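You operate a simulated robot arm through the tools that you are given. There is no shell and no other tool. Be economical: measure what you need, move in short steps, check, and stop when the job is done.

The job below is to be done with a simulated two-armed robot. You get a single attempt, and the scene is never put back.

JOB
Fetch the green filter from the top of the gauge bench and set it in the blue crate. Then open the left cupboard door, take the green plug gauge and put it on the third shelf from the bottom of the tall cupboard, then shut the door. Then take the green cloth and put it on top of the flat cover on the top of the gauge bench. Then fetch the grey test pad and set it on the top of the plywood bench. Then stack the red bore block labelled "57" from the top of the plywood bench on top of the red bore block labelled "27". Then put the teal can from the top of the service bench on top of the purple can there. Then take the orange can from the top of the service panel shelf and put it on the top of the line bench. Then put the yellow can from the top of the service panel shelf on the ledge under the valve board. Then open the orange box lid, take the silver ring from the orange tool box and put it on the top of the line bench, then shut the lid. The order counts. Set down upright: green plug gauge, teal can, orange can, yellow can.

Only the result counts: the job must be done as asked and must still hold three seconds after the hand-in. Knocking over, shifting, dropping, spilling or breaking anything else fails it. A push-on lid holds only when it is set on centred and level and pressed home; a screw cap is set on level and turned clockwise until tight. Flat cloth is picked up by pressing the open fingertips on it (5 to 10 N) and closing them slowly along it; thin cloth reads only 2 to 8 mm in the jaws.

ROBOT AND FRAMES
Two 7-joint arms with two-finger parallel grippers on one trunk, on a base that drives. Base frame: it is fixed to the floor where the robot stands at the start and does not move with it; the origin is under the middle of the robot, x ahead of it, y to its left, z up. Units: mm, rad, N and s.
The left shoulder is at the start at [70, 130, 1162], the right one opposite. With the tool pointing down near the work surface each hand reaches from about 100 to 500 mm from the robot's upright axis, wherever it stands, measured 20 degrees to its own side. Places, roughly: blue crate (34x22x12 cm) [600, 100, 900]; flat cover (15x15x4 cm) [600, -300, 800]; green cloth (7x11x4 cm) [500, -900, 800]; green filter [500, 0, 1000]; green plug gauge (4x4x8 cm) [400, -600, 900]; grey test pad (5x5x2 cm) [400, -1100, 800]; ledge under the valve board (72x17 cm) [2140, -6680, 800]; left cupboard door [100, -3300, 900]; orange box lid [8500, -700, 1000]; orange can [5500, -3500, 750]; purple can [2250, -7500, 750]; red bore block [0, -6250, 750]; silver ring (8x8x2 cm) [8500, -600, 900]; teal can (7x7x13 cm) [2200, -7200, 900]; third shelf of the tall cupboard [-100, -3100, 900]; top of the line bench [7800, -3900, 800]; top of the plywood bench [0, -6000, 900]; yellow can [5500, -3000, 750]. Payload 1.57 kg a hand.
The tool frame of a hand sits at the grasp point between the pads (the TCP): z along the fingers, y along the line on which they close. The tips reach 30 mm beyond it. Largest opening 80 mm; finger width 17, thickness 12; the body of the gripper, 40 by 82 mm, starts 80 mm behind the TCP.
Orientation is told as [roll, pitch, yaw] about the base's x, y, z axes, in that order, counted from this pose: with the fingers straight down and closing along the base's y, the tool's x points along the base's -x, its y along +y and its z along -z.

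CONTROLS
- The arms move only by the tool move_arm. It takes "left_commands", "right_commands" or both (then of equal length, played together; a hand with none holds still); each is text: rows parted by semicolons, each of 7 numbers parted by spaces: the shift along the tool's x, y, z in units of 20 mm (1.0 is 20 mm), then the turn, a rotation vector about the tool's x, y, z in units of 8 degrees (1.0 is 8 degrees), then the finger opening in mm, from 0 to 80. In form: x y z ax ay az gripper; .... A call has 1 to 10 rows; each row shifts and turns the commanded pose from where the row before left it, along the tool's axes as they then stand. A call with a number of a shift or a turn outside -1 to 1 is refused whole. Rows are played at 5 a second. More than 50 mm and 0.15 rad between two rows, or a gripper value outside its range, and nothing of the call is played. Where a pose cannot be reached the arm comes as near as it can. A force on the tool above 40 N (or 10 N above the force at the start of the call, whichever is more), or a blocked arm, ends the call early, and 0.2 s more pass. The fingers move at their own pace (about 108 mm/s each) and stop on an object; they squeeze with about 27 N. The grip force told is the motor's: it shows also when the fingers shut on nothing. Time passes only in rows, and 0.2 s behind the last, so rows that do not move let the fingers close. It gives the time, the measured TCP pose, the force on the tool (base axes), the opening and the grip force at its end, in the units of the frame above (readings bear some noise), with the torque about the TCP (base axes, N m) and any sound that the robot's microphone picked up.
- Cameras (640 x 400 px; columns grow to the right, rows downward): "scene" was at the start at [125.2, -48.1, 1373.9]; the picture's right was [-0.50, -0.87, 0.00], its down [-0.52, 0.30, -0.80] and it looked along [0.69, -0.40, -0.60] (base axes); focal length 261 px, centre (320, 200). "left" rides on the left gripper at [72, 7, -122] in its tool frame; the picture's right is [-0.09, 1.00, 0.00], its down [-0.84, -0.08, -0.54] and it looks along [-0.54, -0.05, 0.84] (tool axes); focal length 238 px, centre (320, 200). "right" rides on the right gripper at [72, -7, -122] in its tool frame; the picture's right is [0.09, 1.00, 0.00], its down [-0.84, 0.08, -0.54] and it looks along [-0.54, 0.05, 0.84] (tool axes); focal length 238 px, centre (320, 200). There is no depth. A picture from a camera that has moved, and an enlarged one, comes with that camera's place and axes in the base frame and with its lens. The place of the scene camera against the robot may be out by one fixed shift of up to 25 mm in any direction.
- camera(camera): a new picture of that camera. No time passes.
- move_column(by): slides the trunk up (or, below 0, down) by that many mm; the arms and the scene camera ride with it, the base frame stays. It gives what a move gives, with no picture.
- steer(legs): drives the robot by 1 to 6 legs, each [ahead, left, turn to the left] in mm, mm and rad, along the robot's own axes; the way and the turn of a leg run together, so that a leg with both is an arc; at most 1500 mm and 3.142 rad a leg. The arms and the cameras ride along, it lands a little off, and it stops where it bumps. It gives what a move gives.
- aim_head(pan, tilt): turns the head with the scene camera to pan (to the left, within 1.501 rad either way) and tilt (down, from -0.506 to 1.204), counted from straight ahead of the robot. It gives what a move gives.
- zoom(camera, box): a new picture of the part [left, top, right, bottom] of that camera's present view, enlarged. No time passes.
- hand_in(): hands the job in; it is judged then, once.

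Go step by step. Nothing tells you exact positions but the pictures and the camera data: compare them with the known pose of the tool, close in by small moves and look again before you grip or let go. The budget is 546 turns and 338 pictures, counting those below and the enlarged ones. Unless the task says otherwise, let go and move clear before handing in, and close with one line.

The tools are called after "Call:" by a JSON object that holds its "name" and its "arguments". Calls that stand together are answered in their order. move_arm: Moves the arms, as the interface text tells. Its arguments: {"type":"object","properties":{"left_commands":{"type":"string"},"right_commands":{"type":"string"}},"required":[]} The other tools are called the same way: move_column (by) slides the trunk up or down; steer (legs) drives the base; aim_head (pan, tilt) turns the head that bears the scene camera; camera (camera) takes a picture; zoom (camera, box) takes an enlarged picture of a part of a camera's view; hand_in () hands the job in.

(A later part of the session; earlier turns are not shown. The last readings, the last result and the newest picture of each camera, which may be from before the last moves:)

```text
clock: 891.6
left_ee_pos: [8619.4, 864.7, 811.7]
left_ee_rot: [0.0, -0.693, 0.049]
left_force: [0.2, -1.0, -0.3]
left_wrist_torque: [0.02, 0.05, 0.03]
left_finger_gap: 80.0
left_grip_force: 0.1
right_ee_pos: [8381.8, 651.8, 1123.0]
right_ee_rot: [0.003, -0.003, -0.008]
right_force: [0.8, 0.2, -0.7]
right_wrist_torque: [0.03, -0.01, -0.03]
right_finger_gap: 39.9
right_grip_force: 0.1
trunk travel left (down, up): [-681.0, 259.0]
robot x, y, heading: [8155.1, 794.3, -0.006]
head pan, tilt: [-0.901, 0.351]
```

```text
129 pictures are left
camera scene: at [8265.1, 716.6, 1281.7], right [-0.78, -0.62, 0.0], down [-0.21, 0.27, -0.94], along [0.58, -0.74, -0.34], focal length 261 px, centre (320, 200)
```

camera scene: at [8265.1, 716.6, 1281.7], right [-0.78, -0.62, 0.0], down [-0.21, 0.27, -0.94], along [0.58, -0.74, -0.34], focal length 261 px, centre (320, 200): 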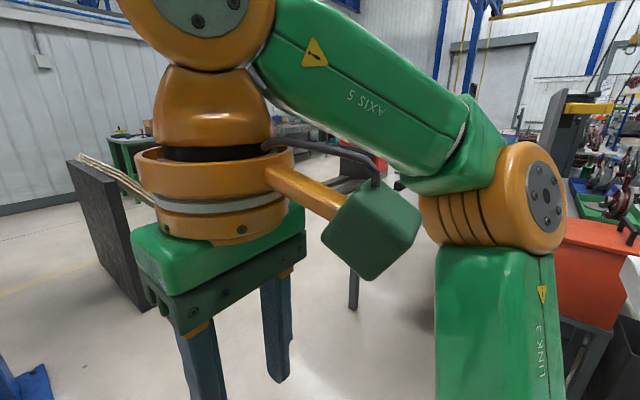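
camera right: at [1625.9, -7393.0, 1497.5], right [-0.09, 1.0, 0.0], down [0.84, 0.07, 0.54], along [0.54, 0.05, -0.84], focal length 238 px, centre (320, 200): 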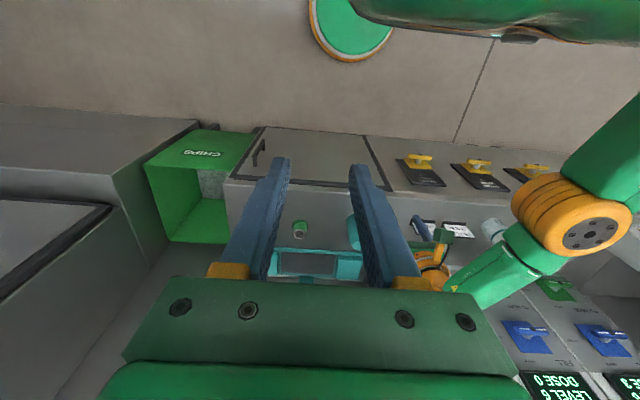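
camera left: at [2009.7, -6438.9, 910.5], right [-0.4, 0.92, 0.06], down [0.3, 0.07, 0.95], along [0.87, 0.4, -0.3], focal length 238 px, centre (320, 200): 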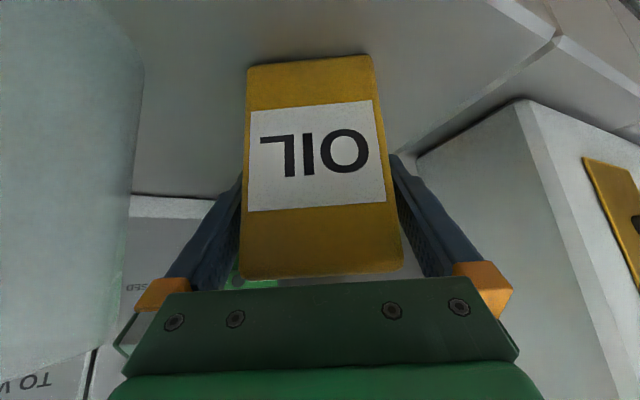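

Call:
{"name": "steer", "arguments": {"legs": [[200, 100, 0], [0, 0, -1.54]]}}

Call:
{"name": "aim_head", "arguments": {"pan": -0.05, "tilt": 0.4}}

Call:
{"name": "camera", "arguments": {"camera": "scene"}}

```text
clock: 897.1
left_ee_pos: [8433.5, 432.6, 811.8]
left_ee_rot: [0.0, -0.693, -1.511]
left_force: [0.0, 0.3, -0.5]
left_wrist_torque: [0.0, -0.02, -0.03]
left_finger_gap: 79.9
left_grip_force: 0.1
right_ee_pos: [8218.8, 668.3, 1122.3]
right_ee_rot: [0.005, -0.003, -1.566]
right_force: [1.1, 0.2, 0.3]
right_wrist_torque: [0.0, 0.0, 0.01]
right_finger_gap: 40.2
right_grip_force: 0.0
trunk travel left (down, up): [-681.0, 259.0]
robot x, y, heading: [8360.6, 893.0, -1.568]
head pan, tilt: [-0.901, 0.351]
```

```text
clock: 898.3
left_ee_pos: [8433.2, 433.1, 809.5]
left_ee_rot: [0.0, -0.693, -1.511]
left_force: [0.4, 0.2, -0.8]
left_wrist_torque: [0.0, -0.01, 0.01]
left_finger_gap: 80.2
left_grip_force: 0.0
right_ee_pos: [8219.1, 667.0, 1122.9]
right_ee_rot: [0.003, -0.004, -1.566]
right_force: [0.1, -0.3, -0.5]
right_wrist_torque: [0.01, -0.02, 0.04]
right_finger_gap: 40.1
right_grip_force: 0.0
trunk travel left (down, up): [-681.0, 259.0]
robot x, y, heading: [8356.9, 893.0, -1.558]
head pan, tilt: [-0.051, 0.4]
```

```text
128 pictures are left
camera scene: at [8354.6, 746.3, 1277.1], right [-1.0, 0.04, 0.0], down [0.02, 0.39, -0.92], along [-0.04, -0.92, -0.39], focal length 261 px, centre (320, 200)
```

scene: 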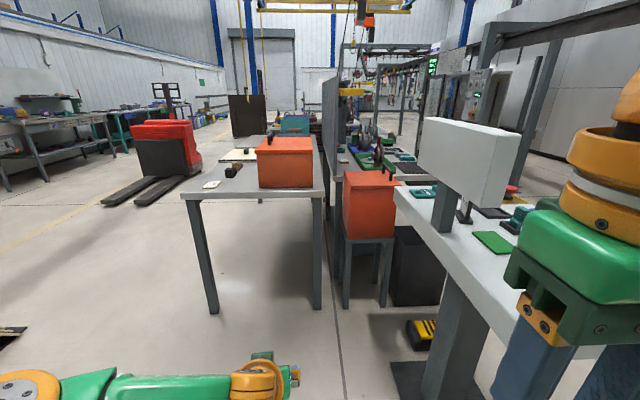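

The tool box sits on a table: its near face is at y ≈ -620, x 8336–8642, and its top is near z = 980. I'll drive closer for a good look at the lid.

Call:
{"name": "zoom", "arguments": {"camera": "scene", "box": [220, 110, 420, 250]}}

Call:
{"name": "steer", "arguments": {"legs": [[500, 0, 0]]}}

Call:
{"name": "move_column", "arguments": {"by": 250}}

Call:
{"name": "aim_head", "arguments": {"pan": 0.05, "tilt": 0.55}}

Call:
{"name": "camera", "arguments": {"camera": "scene"}}

```text
2.86 times, centred on (320, 180) of scene
camera zoom: at [8354.6, 746.3, 1277.1], right [-1.0, 0.04, 0.0], down [0.02, 0.39, -0.92], along [-0.04, -0.92, -0.39], focal length 745 px, centre (320, 257)
```

zoom: 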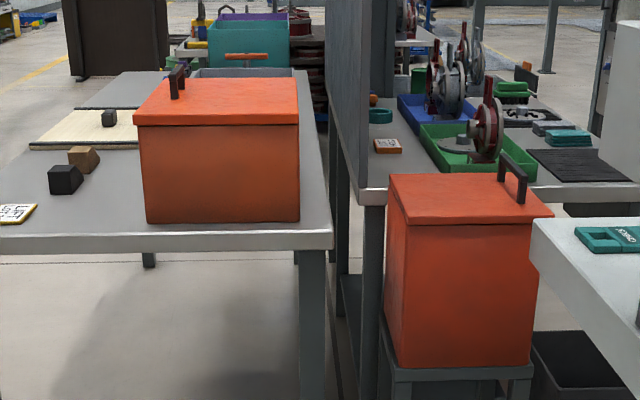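

```text
clock: 901.3
left_ee_pos: [8446.7, -72.2, 811.0]
left_ee_rot: [-0.001, -0.694, -1.502]
left_force: [-0.1, 0.1, -0.4]
left_wrist_torque: [0.01, -0.03, 0.01]
left_finger_gap: 80.0
left_grip_force: 0.0
right_ee_pos: [8228.3, 161.2, 1122.5]
right_ee_rot: [0.002, -0.004, -1.552]
right_force: [-0.3, 0.0, -0.7]
right_wrist_torque: [-0.02, -0.01, 0.02]
right_finger_gap: 40.0
right_grip_force: 0.0
trunk travel left (down, up): [-681.0, 259.0]
robot x, y, heading: [8366.0, 387.3, -1.551]
head pan, tilt: [-0.051, 0.4]
```

```text
clock: 903.9
left_ee_pos: [8446.1, -71.9, 1061.1]
left_ee_rot: [0.0, -0.692, -1.5]
left_force: [0.3, -0.6, -0.3]
left_wrist_torque: [0.01, 0.01, 0.0]
left_finger_gap: 80.0
left_grip_force: 0.0
right_ee_pos: [8227.9, 160.4, 1372.1]
right_ee_rot: [0.001, -0.003, -1.553]
right_force: [-0.1, 0.6, 0.4]
right_wrist_torque: [0.0, 0.01, 0.02]
right_finger_gap: 39.8
right_grip_force: 0.1
trunk travel left (down, up): [-931.0, 9.0]
robot x, y, heading: [8362.4, 388.1, -1.551]
head pan, tilt: [-0.051, 0.4]
```

```text
clock: 904.5
left_ee_pos: [8446.4, -72.9, 1061.2]
left_ee_rot: [0.001, -0.695, -1.501]
left_force: [0.2, 0.6, -0.8]
left_wrist_torque: [-0.02, 0.02, 0.06]
left_finger_gap: 80.4
left_grip_force: 0.1
right_ee_pos: [8227.3, 161.0, 1373.6]
right_ee_rot: [0.003, -0.003, -1.555]
right_force: [0.5, 0.0, -0.8]
right_wrist_torque: [0.01, 0.0, -0.02]
right_finger_gap: 39.9
right_grip_force: 0.1
trunk travel left (down, up): [-931.0, 9.0]
robot x, y, heading: [8363.8, 388.4, -1.556]
head pan, tilt: [0.051, 0.55]
```

```text
126 pictures are left
camera scene: at [8372.5, 244.3, 1513.5], right [-1.0, -0.07, 0.0], down [-0.04, 0.52, -0.85], along [0.06, -0.85, -0.52], focal length 261 px, centre (320, 200)
```

scene: 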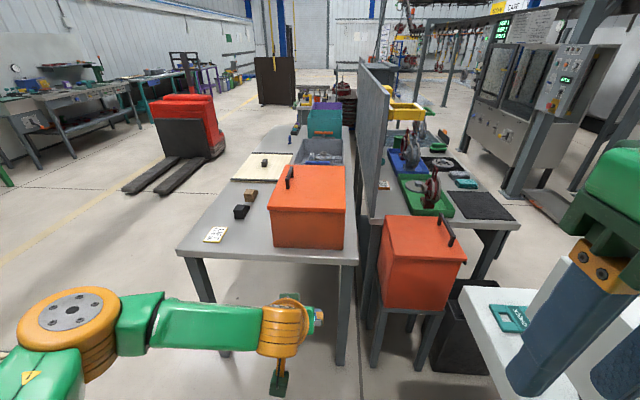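

The lid's black handle is near its +x edge at about [8580, -760, 1000] and the hinge is on the -x side (x ≈ 8324). I'll work from the north end facing -y. First I set the left hand back to pointing down, then move in.

Call:
{"name": "move_arm", "arguments": {"left_commands": "0 0 0 0 1 0 80; 0 0 0 0 1 0 80; 0 0 0 0 1 0 80; 0 0 0 0 1 0 80; 0 0 0 0 0.97 0 80; 0 0 0 0 0 0 80"}}

Call:
{"name": "steer", "arguments": {"legs": [[400, 90, -0.012]]}}

Call:
{"name": "camera", "arguments": {"camera": "left"}}

Call:
{"name": "camera", "arguments": {"camera": "scene"}}

```text
clock: 906.0
left_ee_pos: [8445.0, -71.8, 1061.4]
left_ee_rot: [-0.001, 0.003, -1.501]
left_force: [0.3, -0.2, 0.3]
left_wrist_torque: [-0.02, -0.01, 0.04]
left_finger_gap: 80.0
left_grip_force: 0.0
right_ee_pos: [8227.5, 160.5, 1373.5]
right_ee_rot: [0.004, -0.004, -1.552]
right_force: [-1.0, -0.1, -0.4]
right_wrist_torque: [0.02, -0.03, 0.0]
right_finger_gap: 40.0
right_grip_force: 0.1
trunk travel left (down, up): [-931.0, 9.0]
robot x, y, heading: [8365.9, 390.8, -1.549]
head pan, tilt: [0.051, 0.55]
```

```text
clock: 908.5
left_ee_pos: [8534.4, -474.7, 1062.4]
left_ee_rot: [0.0, -0.003, -1.516]
left_force: [1.1, 0.5, -1.1]
left_wrist_torque: [-0.02, 0.0, 0.0]
left_finger_gap: 79.9
left_grip_force: 0.0
right_ee_pos: [8319.9, -236.7, 1372.9]
right_ee_rot: [0.005, -0.006, -1.569]
right_force: [-0.8, 0.8, -0.5]
right_wrist_torque: [-0.02, -0.01, 0.02]
right_finger_gap: 40.0
right_grip_force: 0.1
trunk travel left (down, up): [-931.0, 9.0]
robot x, y, heading: [8462.2, -14.5, -1.567]
head pan, tilt: [0.051, 0.55]
```

```text
125 pictures are left
camera left: at [8535.9, -400.8, 1185.6], right [1.0, -0.04, 0.0], down [-0.03, -0.84, 0.54], along [-0.02, -0.54, -0.84], focal length 238 px, centre (320, 200)
```

left: 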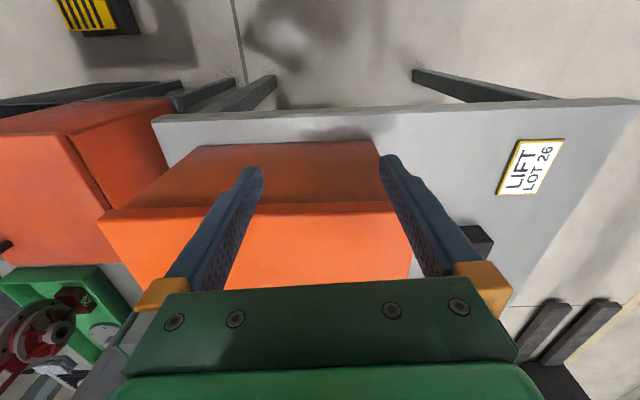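

```text
124 pictures are left
camera scene: at [8465.5, -155.3, 1513.7], right [-1.0, -0.05, 0.0], down [-0.03, 0.52, -0.85], along [0.05, -0.85, -0.52], focal length 261 px, centre (320, 200)
```

scene: 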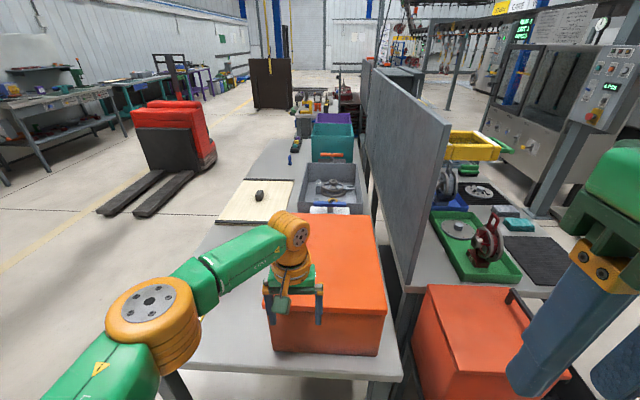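

Call:
{"name": "steer", "arguments": {"legs": [[0, 170, 0]]}}

Call:
{"name": "aim_head", "arguments": {"pan": -0.2, "tilt": 0.75}}

Call:
{"name": "camera", "arguments": {"camera": "scene"}}

Call:
{"name": "camera", "arguments": {"camera": "right"}}

```text
clock: 910.0
left_ee_pos: [8701.5, -474.6, 1061.4]
left_ee_rot: [0.003, -0.001, -1.513]
left_force: [-0.6, 0.6, -0.2]
left_wrist_torque: [0.0, -0.02, 0.03]
left_finger_gap: 79.9
left_grip_force: 0.2
right_ee_pos: [8485.4, -238.5, 1372.4]
right_ee_rot: [0.007, -0.004, -1.569]
right_force: [-0.6, -0.3, -0.3]
right_wrist_torque: [0.01, -0.05, 0.05]
right_finger_gap: 39.7
right_grip_force: 0.1
trunk travel left (down, up): [-931.0, 9.0]
robot x, y, heading: [8632.1, -16.3, -1.566]
head pan, tilt: [0.051, 0.55]
```

```text
clock: 910.7
left_ee_pos: [8704.9, -475.9, 1060.7]
left_ee_rot: [0.0, 0.001, -1.516]
left_force: [-0.4, 0.0, -1.4]
left_wrist_torque: [0.03, 0.01, -0.01]
left_finger_gap: 80.0
left_grip_force: 0.2
right_ee_pos: [8489.1, -238.9, 1372.8]
right_ee_rot: [0.004, -0.003, -1.568]
right_force: [-0.3, -0.3, -0.1]
right_wrist_torque: [0.0, -0.01, -0.02]
right_finger_gap: 40.0
right_grip_force: 0.0
trunk travel left (down, up): [-931.0, 9.0]
robot x, y, heading: [8630.8, -10.3, -1.564]
head pan, tilt: [-0.201, 0.75]
```

```text
123 pictures are left
camera scene: at [8614.3, -149.2, 1496.1], right [-0.98, 0.19, 0.0], down [0.13, 0.67, -0.73], along [-0.14, -0.72, -0.68], focal length 261 px, centre (320, 200)
```

scene: 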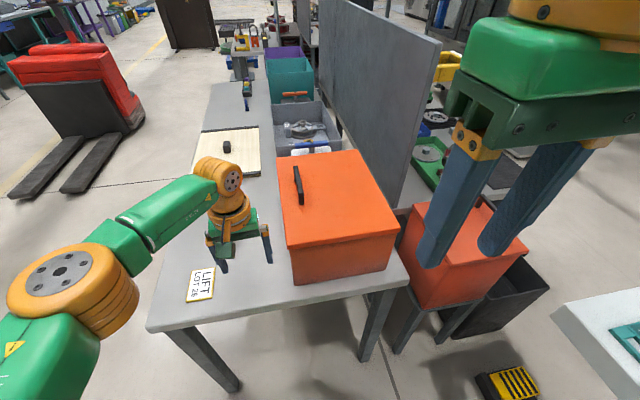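

```text
122 pictures are left
camera right: at [8482.9, -167.0, 1493.4], right [1.0, 0.09, 0.0], down [0.08, -0.83, 0.55], along [0.05, -0.54, -0.84], focal length 238 px, centre (320, 200)
```

right: 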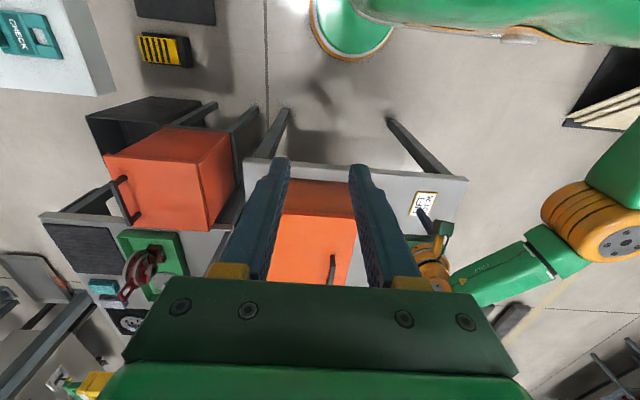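

The handle's bar runs along y, centred at about [8566, -742], z ≈ 1000. I'll bring the left hand over it, keeping the tips above.

Call:
{"name": "steer", "arguments": {"legs": [[0, -139, 0], [170, 0, 0]]}}

Call:
{"name": "camera", "arguments": {"camera": "left"}}

Call:
{"name": "camera", "arguments": {"camera": "scene"}}

```text
clock: 913.1
left_ee_pos: [8562.6, -638.2, 1064.0]
left_ee_rot: [-0.001, -0.003, -1.514]
left_force: [1.8, 0.1, 0.2]
left_wrist_torque: [-0.03, 0.0, 0.0]
left_finger_gap: 79.8
left_grip_force: 0.0
right_ee_pos: [8347.8, -402.3, 1374.1]
right_ee_rot: [0.004, -0.009, -1.564]
right_force: [-0.6, 0.3, 0.1]
right_wrist_torque: [-0.05, -0.04, -0.02]
right_finger_gap: 40.1
right_grip_force: 0.0
trunk travel left (down, up): [-931.0, 9.0]
robot x, y, heading: [8490.2, -178.1, -1.566]
head pan, tilt: [-0.201, 0.75]
```

```text
121 pictures are left
camera left: at [8564.7, -565.6, 1186.2], right [1.0, -0.03, 0.0], down [-0.03, -0.84, 0.54], along [-0.02, -0.54, -0.84], focal length 238 px, centre (320, 200)
```

left: 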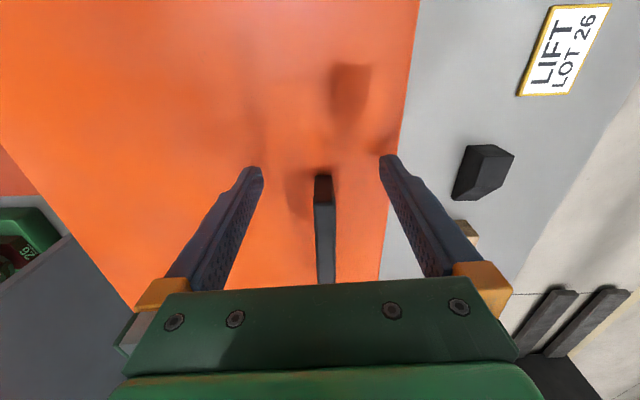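

```text
120 pictures are left
camera scene: at [8472.4, -311.6, 1496.5], right [-0.98, 0.19, 0.0], down [0.13, 0.67, -0.73], along [-0.14, -0.72, -0.68], focal length 261 px, centre (320, 200)
```

scene: 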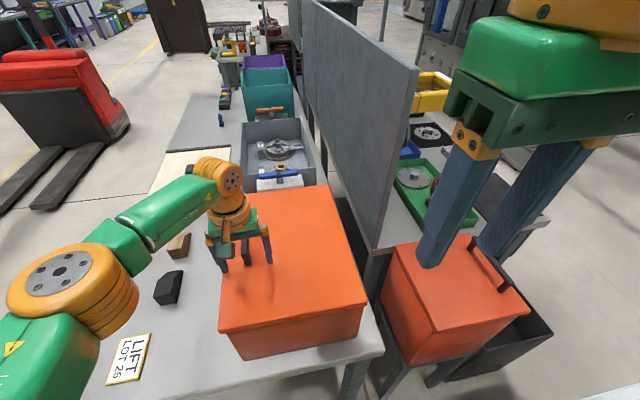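

The bar is 15 mm thick and just 4 mm to the side. I'll align the yaw, move ahead over its middle and lower slowly.

Call:
{"name": "move_arm", "arguments": {"left_commands": "0 0.2 0 0 0 0.4 60; 0 0 0 0 0 0 50"}}

Call:
{"name": "steer", "arguments": {"legs": [[100, 0, 0]]}}

Call:
{"name": "camera", "arguments": {"camera": "left"}}

```text
clock: 913.7
left_ee_pos: [8567.9, -641.0, 1062.3]
left_ee_rot: [-0.001, 0.0, -1.569]
left_force: [-0.9, -0.4, -0.1]
left_wrist_torque: [0.03, -0.02, -0.02]
left_finger_gap: 50.0
left_grip_force: 0.0
right_ee_pos: [8348.6, -405.2, 1373.8]
right_ee_rot: [0.003, -0.004, -1.566]
right_force: [0.2, 1.1, 0.4]
right_wrist_torque: [0.03, -0.01, 0.05]
right_finger_gap: 39.9
right_grip_force: 0.1
trunk travel left (down, up): [-931.0, 9.0]
robot x, y, heading: [8490.1, -182.5, -1.563]
head pan, tilt: [-0.201, 0.75]
```

```text
clock: 914.9
left_ee_pos: [8569.0, -731.1, 1063.9]
left_ee_rot: [-0.001, -0.007, -1.569]
left_force: [0.3, 0.4, 0.9]
left_wrist_torque: [-0.07, 0.03, 0.0]
left_finger_gap: 50.0
left_grip_force: 0.1
right_ee_pos: [8349.6, -494.3, 1374.3]
right_ee_rot: [0.004, -0.013, -1.565]
right_force: [0.2, 0.2, -0.3]
right_wrist_torque: [-0.05, 0.02, 0.03]
right_finger_gap: 40.2
right_grip_force: 0.0
trunk travel left (down, up): [-931.0, 9.0]
robot x, y, heading: [8490.8, -279.5, -1.563]
head pan, tilt: [-0.201, 0.75]
```

```text
119 pictures are left
camera left: at [8574.5, -657.3, 1186.7], right [1.0, -0.09, 0.0], down [-0.07, -0.83, 0.55], along [-0.05, -0.55, -0.84], focal length 238 px, centre (320, 200)
```

left: 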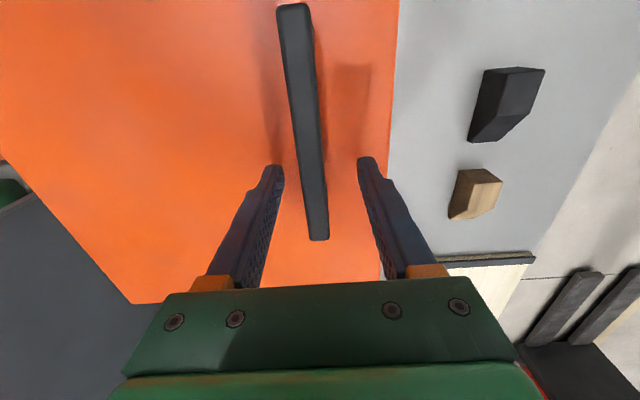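

Call:
{"name": "move_arm", "arguments": {"left_commands": "0 -0.52 0 0 0 0 50; 0 0 0 0 0 0 50"}}

Call:
{"name": "move_column", "arguments": {"by": -45}}

Call:
{"name": "camera", "arguments": {"camera": "left"}}

```text
clock: 915.5
left_ee_pos: [8557.4, -735.0, 1061.8]
left_ee_rot: [0.0, -0.002, -1.568]
left_force: [-0.4, 1.2, 0.4]
left_wrist_torque: [-0.03, 0.01, 0.01]
left_finger_gap: 50.0
left_grip_force: 0.0
right_ee_pos: [8350.3, -499.6, 1373.2]
right_ee_rot: [0.004, -0.009, -1.565]
right_force: [0.8, 1.3, 0.0]
right_wrist_torque: [-0.04, 0.03, -0.04]
right_finger_gap: 40.0
right_grip_force: 0.0
trunk travel left (down, up): [-931.0, 9.0]
robot x, y, heading: [8490.5, -280.9, -1.559]
head pan, tilt: [-0.201, 0.75]
```

```text
clock: 915.9
left_ee_pos: [8557.5, -735.5, 1051.6]
left_ee_rot: [0.001, -0.002, -1.569]
left_force: [-0.5, 3.2, 8.7]
left_wrist_torque: [0.3, -0.3, 0.1]
left_finger_gap: 49.8
left_grip_force: 0.0
right_ee_pos: [8348.9, -499.2, 1360.8]
right_ee_rot: [0.002, -0.007, -1.566]
right_force: [-0.5, -0.1, -0.2]
right_wrist_torque: [0.02, -0.02, 0.02]
right_finger_gap: 40.1
right_grip_force: 0.0
trunk travel left (down, up): [-918.0, 22.0]
robot x, y, heading: [8491.5, -277.8, -1.56]
head pan, tilt: [-0.201, 0.75]
stopped: the force on the tool passed its limit at 66 N (the readings are from after the stop); the commanded pose is now the measured one
```

```text
118 pictures are left
camera left: at [8564.5, -662.0, 1174.9], right [1.0, -0.09, 0.0], down [-0.07, -0.84, 0.54], along [-0.05, -0.54, -0.84], focal length 238 px, centre (320, 200)
```

left: 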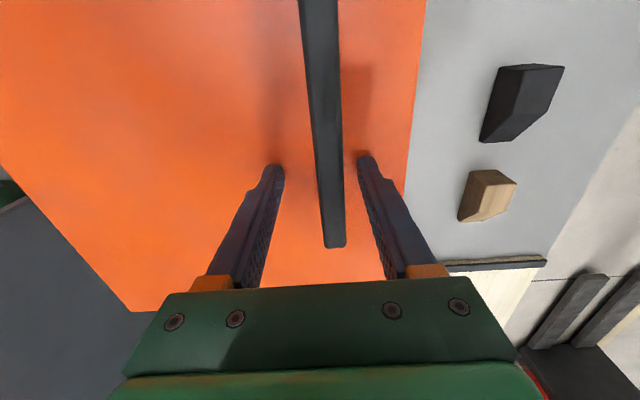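

The tips met the lid itself (top ≈ 1021), and the bar already stands between the fingers. I'll raise 3 mm and close on the bar.

Call:
{"name": "move_column", "arguments": {"by": 4}}

Call:
{"name": "move_arm", "arguments": {"left_commands": "0 0.2 0 0 0 0 40; 0 0 0 0 0 0 20; 0 0 0 0 0 0 5; 0 0 0 0 0 0 5"}}

Call:
{"name": "camera", "arguments": {"camera": "left"}}

```text
clock: 916.4
left_ee_pos: [8558.9, -737.9, 1054.2]
left_ee_rot: [-0.003, 0.0, -1.567]
left_force: [1.1, -0.2, -0.5]
left_wrist_torque: [-0.02, 0.01, -0.04]
left_finger_gap: 50.0
left_grip_force: 0.0
right_ee_pos: [8349.5, -502.8, 1364.7]
right_ee_rot: [0.005, -0.003, -1.566]
right_force: [0.0, 0.0, 0.8]
right_wrist_torque: [-0.01, -0.01, 0.02]
right_finger_gap: 39.8
right_grip_force: 0.1
trunk travel left (down, up): [-922.0, 18.0]
robot x, y, heading: [8491.0, -277.4, -1.557]
head pan, tilt: [-0.201, 0.75]
```

```text
clock: 917.4
left_ee_pos: [8564.3, -739.4, 1053.3]
left_ee_rot: [-0.003, -0.002, -1.568]
left_force: [6.5, -0.8, 1.3]
left_wrist_torque: [-0.37, -0.11, -0.4]
left_finger_gap: 13.7
left_grip_force: 29.9
right_ee_pos: [8353.1, -503.8, 1364.6]
right_ee_rot: [0.0, -0.004, -1.564]
right_force: [-0.3, 0.4, 0.2]
right_wrist_torque: [-0.04, -0.02, 0.02]
right_finger_gap: 39.9
right_grip_force: 0.1
trunk travel left (down, up): [-922.0, 18.0]
robot x, y, heading: [8488.7, -277.9, -1.562]
head pan, tilt: [-0.201, 0.75]
```

```text
117 pictures are left
camera left: at [8571.4, -666.3, 1177.0], right [1.0, -0.09, 0.0], down [-0.07, -0.84, 0.54], along [-0.05, -0.54, -0.84], focal length 238 px, centre (320, 200)
```

left: 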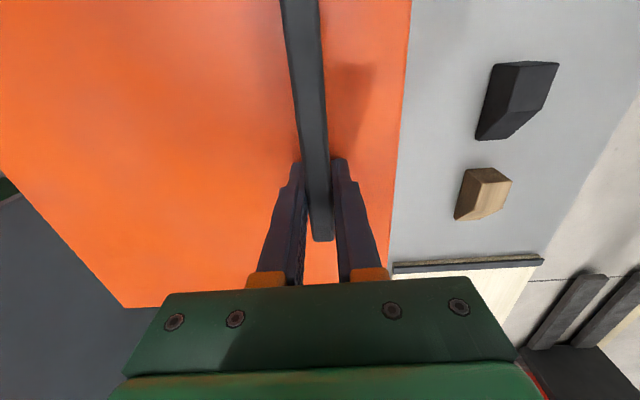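

The bar is gripped (13.7 mm). I'll lift along the hinge arc, rotating the hand with the lid.

Call:
{"name": "move_arm", "arguments": {"left_commands": "0 -0.2 -0.88 -0.5 0 0 5; 0 -0.2 -0.88 -0.5 0 0 5; 0 -0.2 -0.88 -0.5 0 0 5; 0 -0.2 -0.88 -0.5 0 0 5; 0 -0.2 -0.88 -0.5 0 0 5"}}

Call:
{"name": "camera", "arguments": {"camera": "scene"}}

```text
clock: 918.6
left_ee_pos: [8536.2, -715.0, 1132.5]
left_ee_rot: [0.348, 0.003, -1.57]
left_force: [-7.8, -5.0, -6.7]
left_wrist_torque: [-0.02, 0.11, -0.1]
left_finger_gap: 14.9
left_grip_force: 5.7
left hand out of reach, approached as far as the arm can: row 3, 4
right_ee_pos: [8344.3, -506.2, 1363.5]
right_ee_rot: [0.007, -0.001, -1.565]
right_force: [-0.7, -0.3, 0.6]
right_wrist_torque: [-0.02, 0.0, 0.01]
right_finger_gap: 39.9
right_grip_force: 0.0
trunk travel left (down, up): [-922.0, 18.0]
robot x, y, heading: [8490.9, -278.5, -1.559]
head pan, tilt: [-0.201, 0.75]
```

```text
116 pictures are left
camera scene: at [8468.6, -415.9, 1486.9], right [-0.98, 0.19, 0.0], down [0.13, 0.67, -0.73], along [-0.14, -0.72, -0.68], focal length 261 px, centre (320, 200)
```

scene: 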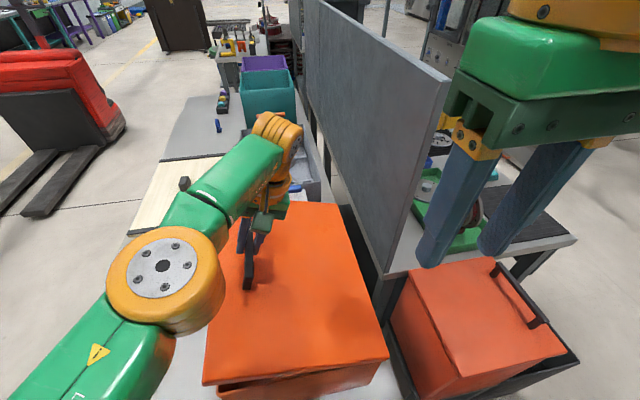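

The lid is partly up, but the arm is at its reach limit. I'll move the base a little closer while holding, letting the grip slide along the bar.

Call:
{"name": "move_column", "arguments": {"by": 16}}

Call:
{"name": "steer", "arguments": {"legs": [[50, 0, 0]]}}

```text
clock: 919.3
left_ee_pos: [8527.7, -715.3, 1149.3]
left_ee_rot: [0.356, 0.006, -1.572]
left_force: [-25.9, 3.5, -18.0]
left_wrist_torque: [0.75, 0.1, 0.51]
left_finger_gap: 13.6
left_grip_force: 30.0
right_ee_pos: [8333.5, -505.3, 1377.5]
right_ee_rot: [0.016, -0.001, -1.566]
right_force: [0.9, 0.4, 0.3]
right_wrist_torque: [0.04, 0.0, -0.01]
right_finger_gap: 40.2
right_grip_force: 0.1
trunk travel left (down, up): [-938.0, 2.0]
robot x, y, heading: [8489.0, -277.4, -1.565]
head pan, tilt: [-0.201, 0.75]
```

```text
clock: 920.0
left_ee_pos: [8528.5, -715.0, 1146.0]
left_ee_rot: [0.337, 0.011, -1.581]
left_force: [-18.6, 6.2, -14.9]
left_wrist_torque: [-0.76, -0.2, 0.24]
left_finger_gap: 13.7
left_grip_force: 30.5
right_ee_pos: [8341.5, -506.9, 1380.0]
right_ee_rot: [0.009, -0.003, -1.571]
right_force: [0.0, -0.3, -0.4]
right_wrist_torque: [0.04, 0.0, 0.02]
right_finger_gap: 40.1
right_grip_force: 0.0
trunk travel left (down, up): [-938.0, 2.0]
robot x, y, heading: [8487.4, -283.0, -1.567]
head pan, tilt: [-0.201, 0.75]
stopped in leg 1: the force on the tool passed its limit at 47 N (the readings are from after the stop); the commanded pose is now the measured one
```

Lifted about 23° now. I'll continue the arc while drawing the hand back along the bar to stay within reach.

Call:
{"name": "move_arm", "arguments": {"left_commands": "0.4 -0.2 -0.8 -0.5 0 0 5; 0.4 -0.2 -0.8 -0.5 0 0 5; 0.4 -0.2 -0.8 -0.5 0 0 5"}}

Call:
{"name": "camera", "arguments": {"camera": "scene"}}

```text
clock: 920.8
left_ee_pos: [8516.7, -713.0, 1161.2]
left_ee_rot: [0.476, 0.01, -1.584]
left_force: [-19.3, -28.5, -13.5]
left_wrist_torque: [-0.61, 0.61, 0.38]
left_finger_gap: 14.5
left_grip_force: 30.3
left hand out of reach, approached as far as the arm can: row 1, 2, 3
right_ee_pos: [8335.4, -529.1, 1375.6]
right_ee_rot: [0.012, 0.013, -1.573]
right_force: [-0.2, 0.1, -0.2]
right_wrist_torque: [-0.01, 0.01, 0.01]
right_finger_gap: 40.1
right_grip_force: 0.2
trunk travel left (down, up): [-938.0, 2.0]
robot x, y, heading: [8491.6, -282.4, -1.568]
head pan, tilt: [-0.201, 0.75]
```

```text
115 pictures are left
camera scene: at [8460.0, -442.2, 1500.7], right [-0.98, 0.2, -0.01], down [0.14, 0.68, -0.72], along [-0.14, -0.71, -0.7], focal length 261 px, centre (320, 200)
```

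scene: 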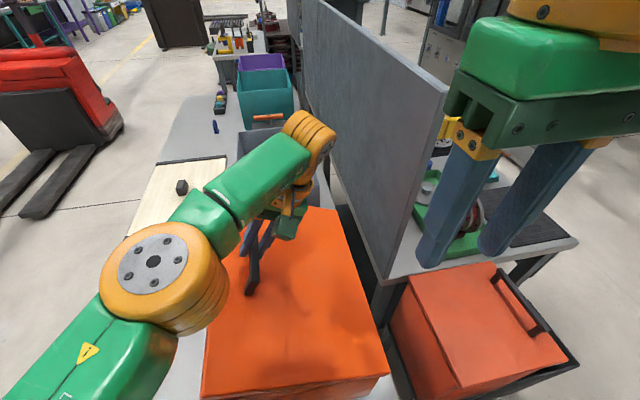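

I'll test whether the lid stays by itself by loosening the grip slightly.

Call:
{"name": "move_arm", "arguments": {"left_commands": "0 0 0 0 0 0 17; 0 0 0 0 0 0 20; 0 0 0 0 0 0 20"}}

Call:
{"name": "camera", "arguments": {"camera": "scene"}}

Call:
{"name": "camera", "arguments": {"camera": "left"}}

```text
clock: 921.6
left_ee_pos: [8523.4, -691.4, 1168.6]
left_ee_rot: [0.474, 0.003, -1.579]
left_force: [-10.1, 4.7, -8.3]
left_wrist_torque: [0.11, 0.18, 0.11]
left_finger_gap: 31.8
left_grip_force: 6.8
right_ee_pos: [8342.4, -505.5, 1380.1]
right_ee_rot: [0.008, -0.005, -1.567]
right_force: [0.7, -0.2, 0.4]
right_wrist_torque: [0.0, 0.03, -0.02]
right_finger_gap: 39.9
right_grip_force: 0.1
trunk travel left (down, up): [-938.0, 2.0]
robot x, y, heading: [8490.0, -281.8, -1.56]
head pan, tilt: [-0.201, 0.75]
```

```text
114 pictures are left
camera scene: at [8466.8, -416.4, 1503.3], right [-0.98, 0.19, 0.0], down [0.13, 0.67, -0.73], along [-0.14, -0.72, -0.68], focal length 261 px, centre (320, 200)
```

scene: 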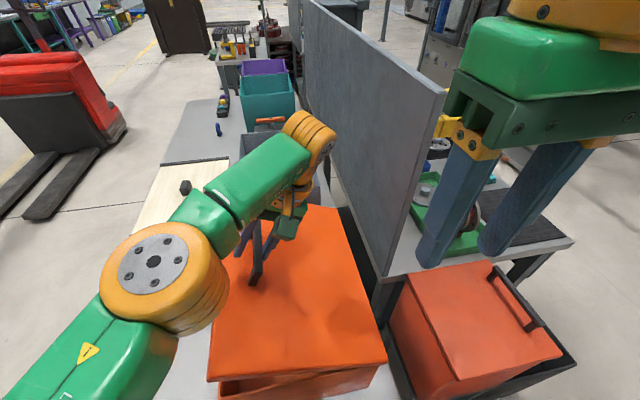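

```text
113 pictures are left
camera left: at [8474.0, -617.7, 1281.6], right [0.89, -0.1, 0.45], down [-0.32, -0.83, 0.45], along [0.33, -0.54, -0.77], focal length 238 px, centre (320, 200)
```

left: 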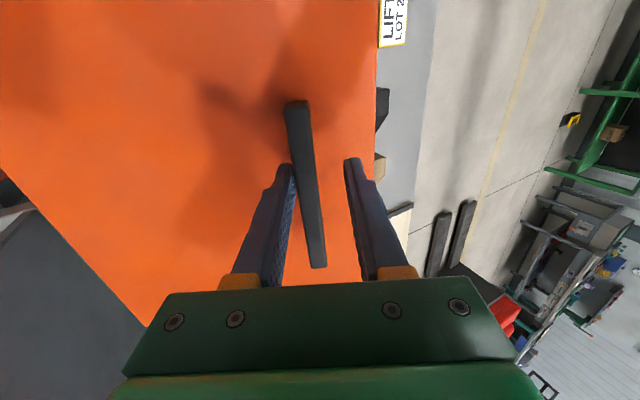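

The lid's weight rests on the finger, so it will not stay at this angle and must go past vertical. I'll re-grip and continue along the arc, with smaller wrist rotation.

Call:
{"name": "move_arm", "arguments": {"left_commands": "0 0 0 0 0 0 5; 0 0 0 0 0 0 5; 0 0 0 0 0 0 5; 0 -0.2 -0.86 -0.3 0 0 5; 0 -0.22 -0.856 -0.3 0 0 5; 0 -0.25 -0.85 -0.3 0 0 5"}}

Call:
{"name": "camera", "arguments": {"camera": "scene"}}

```text
clock: 923.0
left_ee_pos: [8517.8, -692.5, 1168.8]
left_ee_rot: [0.483, -0.013, -1.589]
left_force: [-13.6, 3.8, -12.7]
left_wrist_torque: [-0.08, 0.35, 0.11]
left_finger_gap: 21.6
left_grip_force: 10.0
left hand out of reach, approached as far as the arm can: row 4, 5, 6
right_ee_pos: [8339.6, -508.3, 1378.7]
right_ee_rot: [0.009, -0.005, -1.567]
right_force: [0.1, 0.1, -0.1]
right_wrist_torque: [-0.04, -0.03, -0.01]
right_finger_gap: 40.2
right_grip_force: 0.1
trunk travel left (down, up): [-938.0, 2.0]
robot x, y, heading: [8488.4, -283.5, -1.562]
head pan, tilt: [-0.201, 0.75]
```

```text
112 pictures are left
camera scene: at [8463.6, -419.0, 1502.9], right [-0.98, 0.19, -0.01], down [0.14, 0.67, -0.73], along [-0.14, -0.72, -0.68], focal length 261 px, centre (320, 200)
```

scene: 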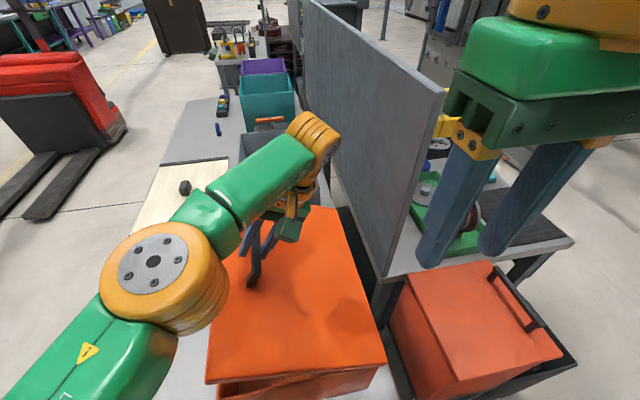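

Tilting the wrist costs too much reach. I'll set the lid back down, re-grip near the bar's near end with the hand upright, and let the bar pivot in the grip.

Call:
{"name": "move_arm", "arguments": {"left_commands": "0 0.2 0.86 0.5 0 0 5; 0 0.2 0.86 0.5 0 0 5; 0 0.2 0.86 0.5 0 0 5; 0 0.2 0.86 0.5 0 0 5; 0 0.2 0.86 0.5 0 0 5; 0 0.2 0.86 0.5 0 0 5"}}

Call:
{"name": "camera", "arguments": {"camera": "scene"}}

```text
clock: 924.4
left_ee_pos: [8570.0, -693.8, 1082.8]
left_ee_rot: [0.111, -0.016, -1.589]
left_force: [-28.3, 8.4, -5.7]
left_wrist_torque: [0.07, 0.58, 0.17]
left_finger_gap: 30.2
left_grip_force: 14.3
right_ee_pos: [8332.6, -505.3, 1377.8]
right_ee_rot: [0.015, -0.007, -1.568]
right_force: [-0.2, 0.3, 0.3]
right_wrist_torque: [-0.02, 0.03, -0.02]
right_finger_gap: 40.0
right_grip_force: 0.1
trunk travel left (down, up): [-938.0, 2.0]
robot x, y, heading: [8488.5, -284.3, -1.57]
head pan, tilt: [-0.201, 0.75]
```

```text
111 pictures are left
camera scene: at [8455.7, -414.5, 1503.3], right [-0.98, 0.19, -0.01], down [0.14, 0.67, -0.73], along [-0.13, -0.72, -0.68], focal length 261 px, centre (320, 200)
```

scene: 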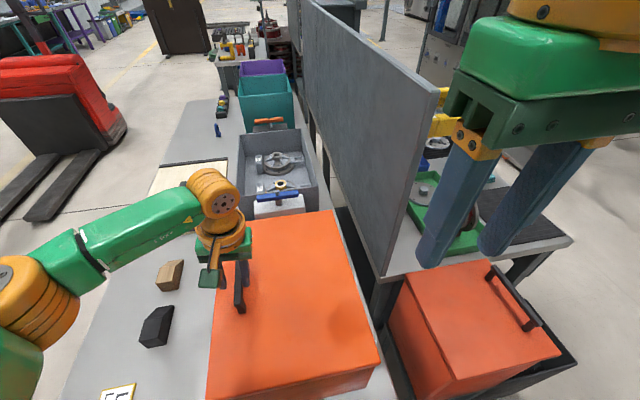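

Call:
{"name": "move_arm", "arguments": {"left_commands": "0 0 0 0 0 0 45; 0 0 0 0 0 0 45; 0 -0.2 0 0.7 0 0 45; 0 0 0 0 0 0 45"}}

Call:
{"name": "camera", "arguments": {"camera": "left"}}

Call:
{"name": "zoom", "arguments": {"camera": "scene", "box": [180, 180, 400, 400]}}

```text
clock: 925.4
left_ee_pos: [8580.4, -697.1, 1081.4]
left_ee_rot: [0.003, -0.012, -1.585]
left_force: [0.6, -0.2, 0.2]
left_wrist_torque: [0.02, -0.03, 0.02]
left_finger_gap: 45.0
left_grip_force: 0.0
right_ee_pos: [8347.5, -508.6, 1379.4]
right_ee_rot: [0.005, -0.004, -1.568]
right_force: [0.5, -0.5, 0.1]
right_wrist_torque: [-0.03, 0.01, -0.01]
right_finger_gap: 39.9
right_grip_force: 0.0
trunk travel left (down, up): [-938.0, 2.0]
robot x, y, heading: [8490.1, -281.3, -1.566]
head pan, tilt: [-0.201, 0.75]
```

```text
110 pictures are left
camera left: at [8586.3, -621.9, 1202.9], right [0.99, -0.11, 0.01], down [-0.09, -0.83, 0.55], along [-0.05, -0.55, -0.83], focal length 238 px, centre (320, 200)
```

left: 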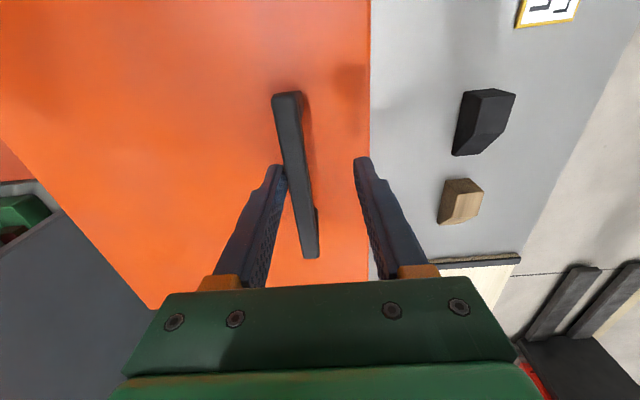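

```text
1.82 times, centred on (290, 290) of scene
camera zoom: at [8472.5, -418.2, 1503.2], right [-0.98, 0.19, 0.0], down [0.13, 0.67, -0.73], along [-0.14, -0.72, -0.68], focal length 474 px, centre (374, 36)
```

zoom: 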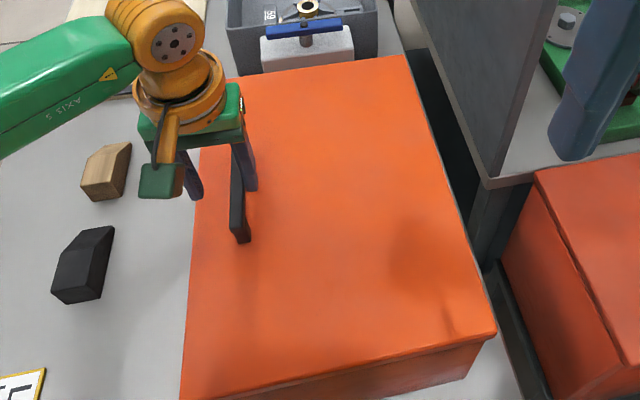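

The lid is closed again and the hand is upright. I'll shift the base right so the left hand works on its own side through the whole swing.

Call:
{"name": "move_arm", "arguments": {"left_commands": "0.4 0 -0.8 0 0 0 60; 0.4 0 -0.8 0 0 0 60; 0 0 0 0 0 0 60"}}

Call:
{"name": "steer", "arguments": {"legs": [[0, -100, 0]]}}

Call:
{"name": "move_arm", "arguments": {"left_commands": "0 0.8 0 0 0 0 60; 0 0.8 0 0 0 0 60; 0 0.8 0 0 0 0 60; 0 0.8 0 0 0 0 60; 0 0.8 0 0 0 0 60; 0 0 0 0 0 0 60"}}

Call:
{"name": "camera", "arguments": {"camera": "left"}}

```text
clock: 926.2
left_ee_pos: [8579.4, -681.0, 1112.0]
left_ee_rot: [0.003, -0.016, -1.587]
left_force: [0.4, 0.9, 0.7]
left_wrist_torque: [0.0, 0.02, 0.01]
left_finger_gap: 60.0
left_grip_force: 0.0
right_ee_pos: [8348.8, -508.1, 1381.2]
right_ee_rot: [0.002, -0.004, -1.566]
right_force: [-0.4, -0.2, 0.6]
right_wrist_torque: [0.0, 0.01, -0.01]
right_finger_gap: 39.9
right_grip_force: 0.1
trunk travel left (down, up): [-938.0, 2.0]
robot x, y, heading: [8490.0, -279.9, -1.562]
head pan, tilt: [-0.201, 0.75]
```

```text
clock: 927.4
left_ee_pos: [8485.9, -680.3, 1110.4]
left_ee_rot: [-0.006, -0.016, -1.586]
left_force: [0.1, 0.4, 0.7]
left_wrist_torque: [0.01, 0.06, 0.02]
left_finger_gap: 60.1
left_grip_force: 0.0
right_ee_pos: [8256.8, -506.4, 1381.3]
right_ee_rot: [-0.006, -0.005, -1.567]
right_force: [1.1, -0.4, 0.8]
right_wrist_torque: [0.01, 0.06, -0.01]
right_finger_gap: 40.3
right_grip_force: 0.0
trunk travel left (down, up): [-938.0, 2.0]
robot x, y, heading: [8387.9, -282.3, -1.565]
head pan, tilt: [-0.201, 0.75]
```

```text
clock: 928.8
left_ee_pos: [8557.4, -680.9, 1109.7]
left_ee_rot: [0.002, -0.016, -1.586]
left_force: [0.0, 0.1, 0.3]
left_wrist_torque: [0.02, -0.03, 0.06]
left_finger_gap: 60.0
left_grip_force: 0.0
right_ee_pos: [8247.8, -508.5, 1380.1]
right_ee_rot: [0.002, -0.005, -1.567]
right_force: [-0.9, 0.1, -0.5]
right_wrist_torque: [-0.01, -0.02, -0.02]
right_finger_gap: 40.1
right_grip_force: 0.1
trunk travel left (down, up): [-938.0, 2.0]
robot x, y, heading: [8388.3, -283.5, -1.56]
head pan, tilt: [-0.201, 0.75]
```

```text
108 pictures are left
camera left: at [8566.1, -605.7, 1231.9], right [0.99, -0.11, 0.0], down [-0.09, -0.83, 0.55], along [-0.06, -0.55, -0.83], focal length 238 px, centre (320, 200)
```

left: 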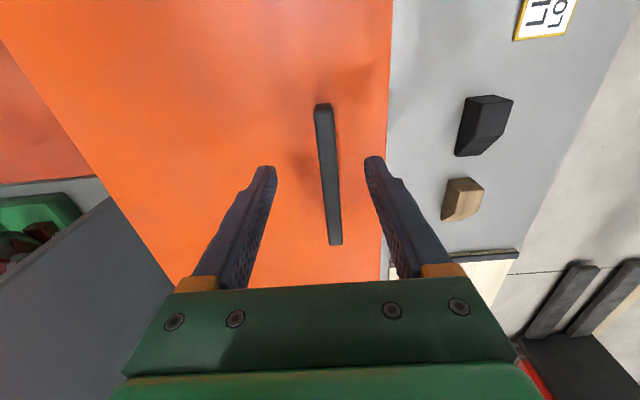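

Call:
{"name": "move_arm", "arguments": {"left_commands": "0 0.25 0.8 0 0 0 50; 0 0 0.8 0 0 0 50; 0 0 0.7 0 0 0 50; 0 0 0.1 0 0 0 50; 0 0 0 0 0 0 25; 0 0 0 0 0 0 5; 0 0 0 0 0 0 5; 0 0 0 0 0 0 5"}}

Call:
{"name": "camera", "arguments": {"camera": "left"}}

```text
clock: 930.5
left_ee_pos: [8565.7, -683.5, 1062.2]
left_ee_rot: [0.003, -0.016, -1.584]
left_force: [0.9, -0.4, -1.4]
left_wrist_torque: [-0.18, 0.0, 0.58]
left_finger_gap: 14.0
left_grip_force: 30.5
right_ee_pos: [8248.0, -507.4, 1379.9]
right_ee_rot: [0.001, -0.004, -1.567]
right_force: [-0.5, -0.3, -0.4]
right_wrist_torque: [0.0, 0.01, -0.01]
right_finger_gap: 40.1
right_grip_force: 0.1
trunk travel left (down, up): [-938.0, 2.0]
robot x, y, heading: [8382.3, -283.3, -1.555]
head pan, tilt: [-0.201, 0.75]
```

```text
107 pictures are left
camera left: at [8572.2, -608.4, 1184.5], right [0.99, -0.11, 0.0], down [-0.09, -0.83, 0.55], along [-0.06, -0.55, -0.83], focal length 238 px, centre (320, 200)
```

left: 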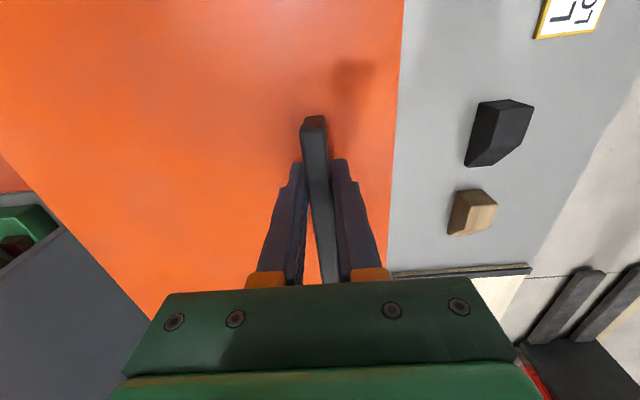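

Gripped near the bar's near end. Lifting along the arc without turning the hand.

Call:
{"name": "move_arm", "arguments": {"left_commands": "0 -0.207 -0.962 0 0 0 5; 0 -0.282 -0.943 0 0 0 5; 0 -0.355 -0.918 0 0 0 5; 0 -0.426 -0.888 0 0 0 5; 0 -0.495 -0.851 0 0 0 5; 0 -0.56 -0.81 0 0 0 5"}}

Call:
{"name": "camera", "arguments": {"camera": "scene"}}

```text
clock: 932.0
left_ee_pos: [8515.0, -682.3, 1170.6]
left_ee_rot: [0.005, -0.011, -1.584]
left_force: [-3.5, -1.6, -13.5]
left_wrist_torque: [-0.15, -0.32, 0.47]
left_finger_gap: 18.6
left_grip_force: 33.0
right_ee_pos: [8244.7, -511.8, 1379.4]
right_ee_rot: [0.003, 0.0, -1.566]
right_force: [-0.8, 0.3, 0.3]
right_wrist_torque: [-0.03, -0.03, 0.01]
right_finger_gap: 39.8
right_grip_force: 0.1
trunk travel left (down, up): [-938.0, 2.0]
robot x, y, heading: [8385.2, -283.2, -1.562]
head pan, tilt: [-0.201, 0.75]
```

```text
106 pictures are left
camera scene: at [8367.9, -423.1, 1502.7], right [-0.98, 0.19, 0.0], down [0.13, 0.67, -0.73], along [-0.14, -0.72, -0.68], focal length 261 px, centre (320, 200)
```

scene: 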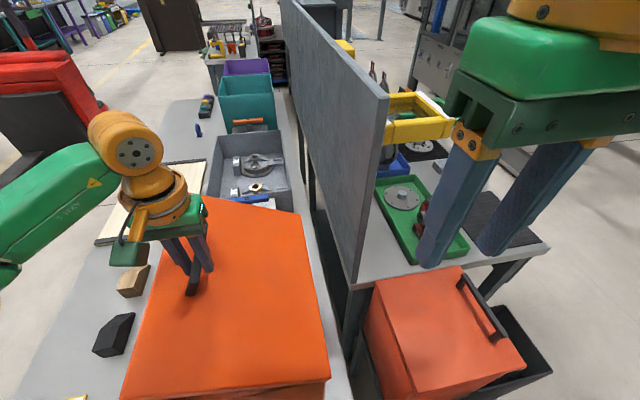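

Working well: the bar pivots in the grip. Continuing.

Call:
{"name": "move_arm", "arguments": {"left_commands": "0 -0.62 -0.763 0 0 0 5; 0 -0.68 -0.712 0 0 0 5; 0 -0.733 -0.657 0 0 0 5; 0 -0.783 -0.597 0 0 0 5; 0 -0.827 -0.534 0 0 0 5; 0 -0.866 -0.468 0 0 0 5"}}

Call:
{"name": "camera", "arguments": {"camera": "scene"}}

```text
clock: 933.4
left_ee_pos: [8426.0, -682.2, 1242.6]
left_ee_rot: [0.006, -0.009, -1.585]
left_force: [-4.8, -3.7, -21.6]
left_wrist_torque: [0.06, 0.04, 0.58]
left_finger_gap: 19.5
left_grip_force: 33.7
right_ee_pos: [8244.6, -515.8, 1378.7]
right_ee_rot: [0.006, 0.003, -1.567]
right_force: [0.3, -0.2, 0.8]
right_wrist_torque: [-0.05, -0.02, -0.03]
right_finger_gap: 39.9
right_grip_force: 0.1
trunk travel left (down, up): [-938.0, 2.0]
robot x, y, heading: [8387.8, -280.7, -1.563]
head pan, tilt: [-0.201, 0.75]
```

```text
105 pictures are left
camera scene: at [8368.0, -427.0, 1502.3], right [-0.98, 0.19, 0.0], down [0.13, 0.67, -0.73], along [-0.14, -0.71, -0.69], focal length 261 px, centre (320, 200)
```

scene: 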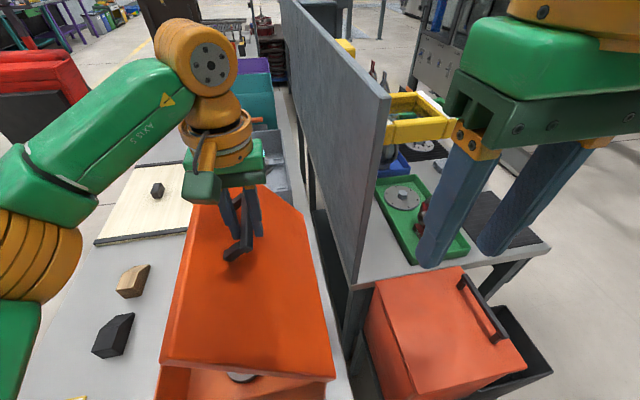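

The lid is past 50°. Continuing towards vertical.

Call:
{"name": "move_arm", "arguments": {"left_commands": "0 -0.9 -0.398 0 0 0 5; 0 -0.928 -0.326 0 0 0 5; 0 -0.951 -0.252 0 0 0 5; 0 -0.968 -0.177 0 0 0 5; 0 -0.979 -0.1 0 0 0 5; 0 -0.984 -0.023 0 0 0 5"}}

Call:
{"name": "camera", "arguments": {"camera": "scene"}}

```text
clock: 934.8
left_ee_pos: [8344.0, -673.3, 1262.0]
left_ee_rot: [0.001, -0.012, -1.586]
left_force: [3.8, -13.7, -1.2]
left_wrist_torque: [-0.37, 0.02, 0.56]
left_finger_gap: 17.1
left_grip_force: 32.2
left hand out of reach, approached as far as the arm can: row 4, 5, 6
right_ee_pos: [8248.4, -516.9, 1378.4]
right_ee_rot: [0.002, 0.003, -1.567]
right_force: [-0.1, 0.5, -0.5]
right_wrist_torque: [-0.02, 0.04, 0.03]
right_finger_gap: 40.1
right_grip_force: 0.0
trunk travel left (down, up): [-938.0, 2.0]
robot x, y, heading: [8387.3, -283.5, -1.562]
head pan, tilt: [-0.201, 0.75]
```

```text
104 pictures are left
camera scene: at [8371.9, -428.2, 1502.2], right [-0.98, 0.19, 0.0], down [0.13, 0.67, -0.73], along [-0.14, -0.71, -0.69], focal length 261 px, centre (320, 200)
```

scene: 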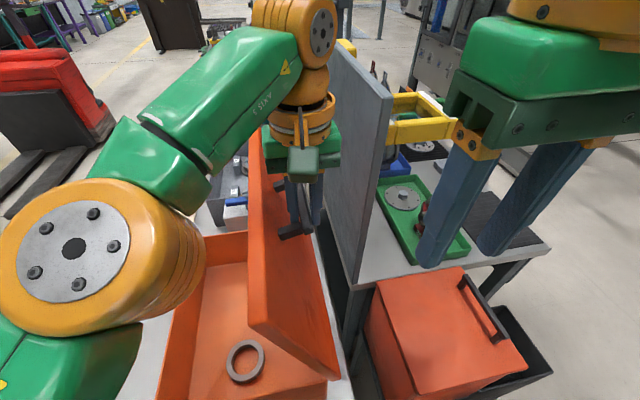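

Nearly vertical, and the silver ring is visible in the box. I'll finish the swing by strafing the base right.

Call:
{"name": "steer", "arguments": {"legs": [[0, -45, 0]]}}

Call:
{"name": "steer", "arguments": {"legs": [[0, -35, 0]]}}

Call:
{"name": "camera", "arguments": {"camera": "scene"}}

```text
clock: 935.6
left_ee_pos: [8301.7, -671.7, 1263.7]
left_ee_rot: [-0.004, -0.012, -1.586]
left_force: [-3.4, -10.3, -2.8]
left_wrist_torque: [0.36, 0.64, 0.58]
left_finger_gap: 15.2
left_grip_force: 31.5
right_ee_pos: [8205.3, -515.2, 1379.6]
right_ee_rot: [-0.001, 0.003, -1.569]
right_force: [0.6, -0.2, 0.1]
right_wrist_torque: [0.02, 0.06, 0.0]
right_finger_gap: 39.9
right_grip_force: 0.0
trunk travel left (down, up): [-938.0, 2.0]
robot x, y, heading: [8341.7, -282.2, -1.564]
head pan, tilt: [-0.201, 0.75]
```

```text
clock: 936.5
left_ee_pos: [8262.8, -671.8, 1264.9]
left_ee_rot: [-0.005, -0.017, -1.586]
left_force: [-0.7, -9.2, 1.9]
left_wrist_torque: [0.14, -0.15, 0.47]
left_finger_gap: 14.3
left_grip_force: 30.0
right_ee_pos: [8169.1, -515.6, 1380.1]
right_ee_rot: [0.004, 0.002, -1.569]
right_force: [1.2, -0.6, 0.2]
right_wrist_torque: [0.0, -0.02, -0.04]
right_finger_gap: 40.3
right_grip_force: 0.1
trunk travel left (down, up): [-938.0, 2.0]
robot x, y, heading: [8306.9, -282.8, -1.566]
head pan, tilt: [-0.201, 0.75]
```

```text
103 pictures are left
camera scene: at [8292.8, -426.1, 1503.2], right [-0.98, 0.19, 0.0], down [0.13, 0.67, -0.73], along [-0.14, -0.71, -0.69], focal length 261 px, centre (320, 200)
```

scene: 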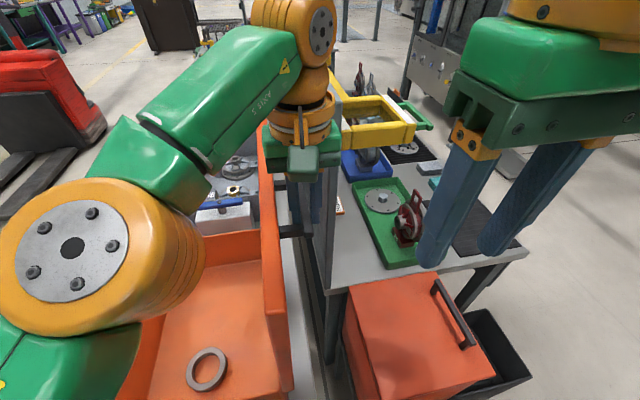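

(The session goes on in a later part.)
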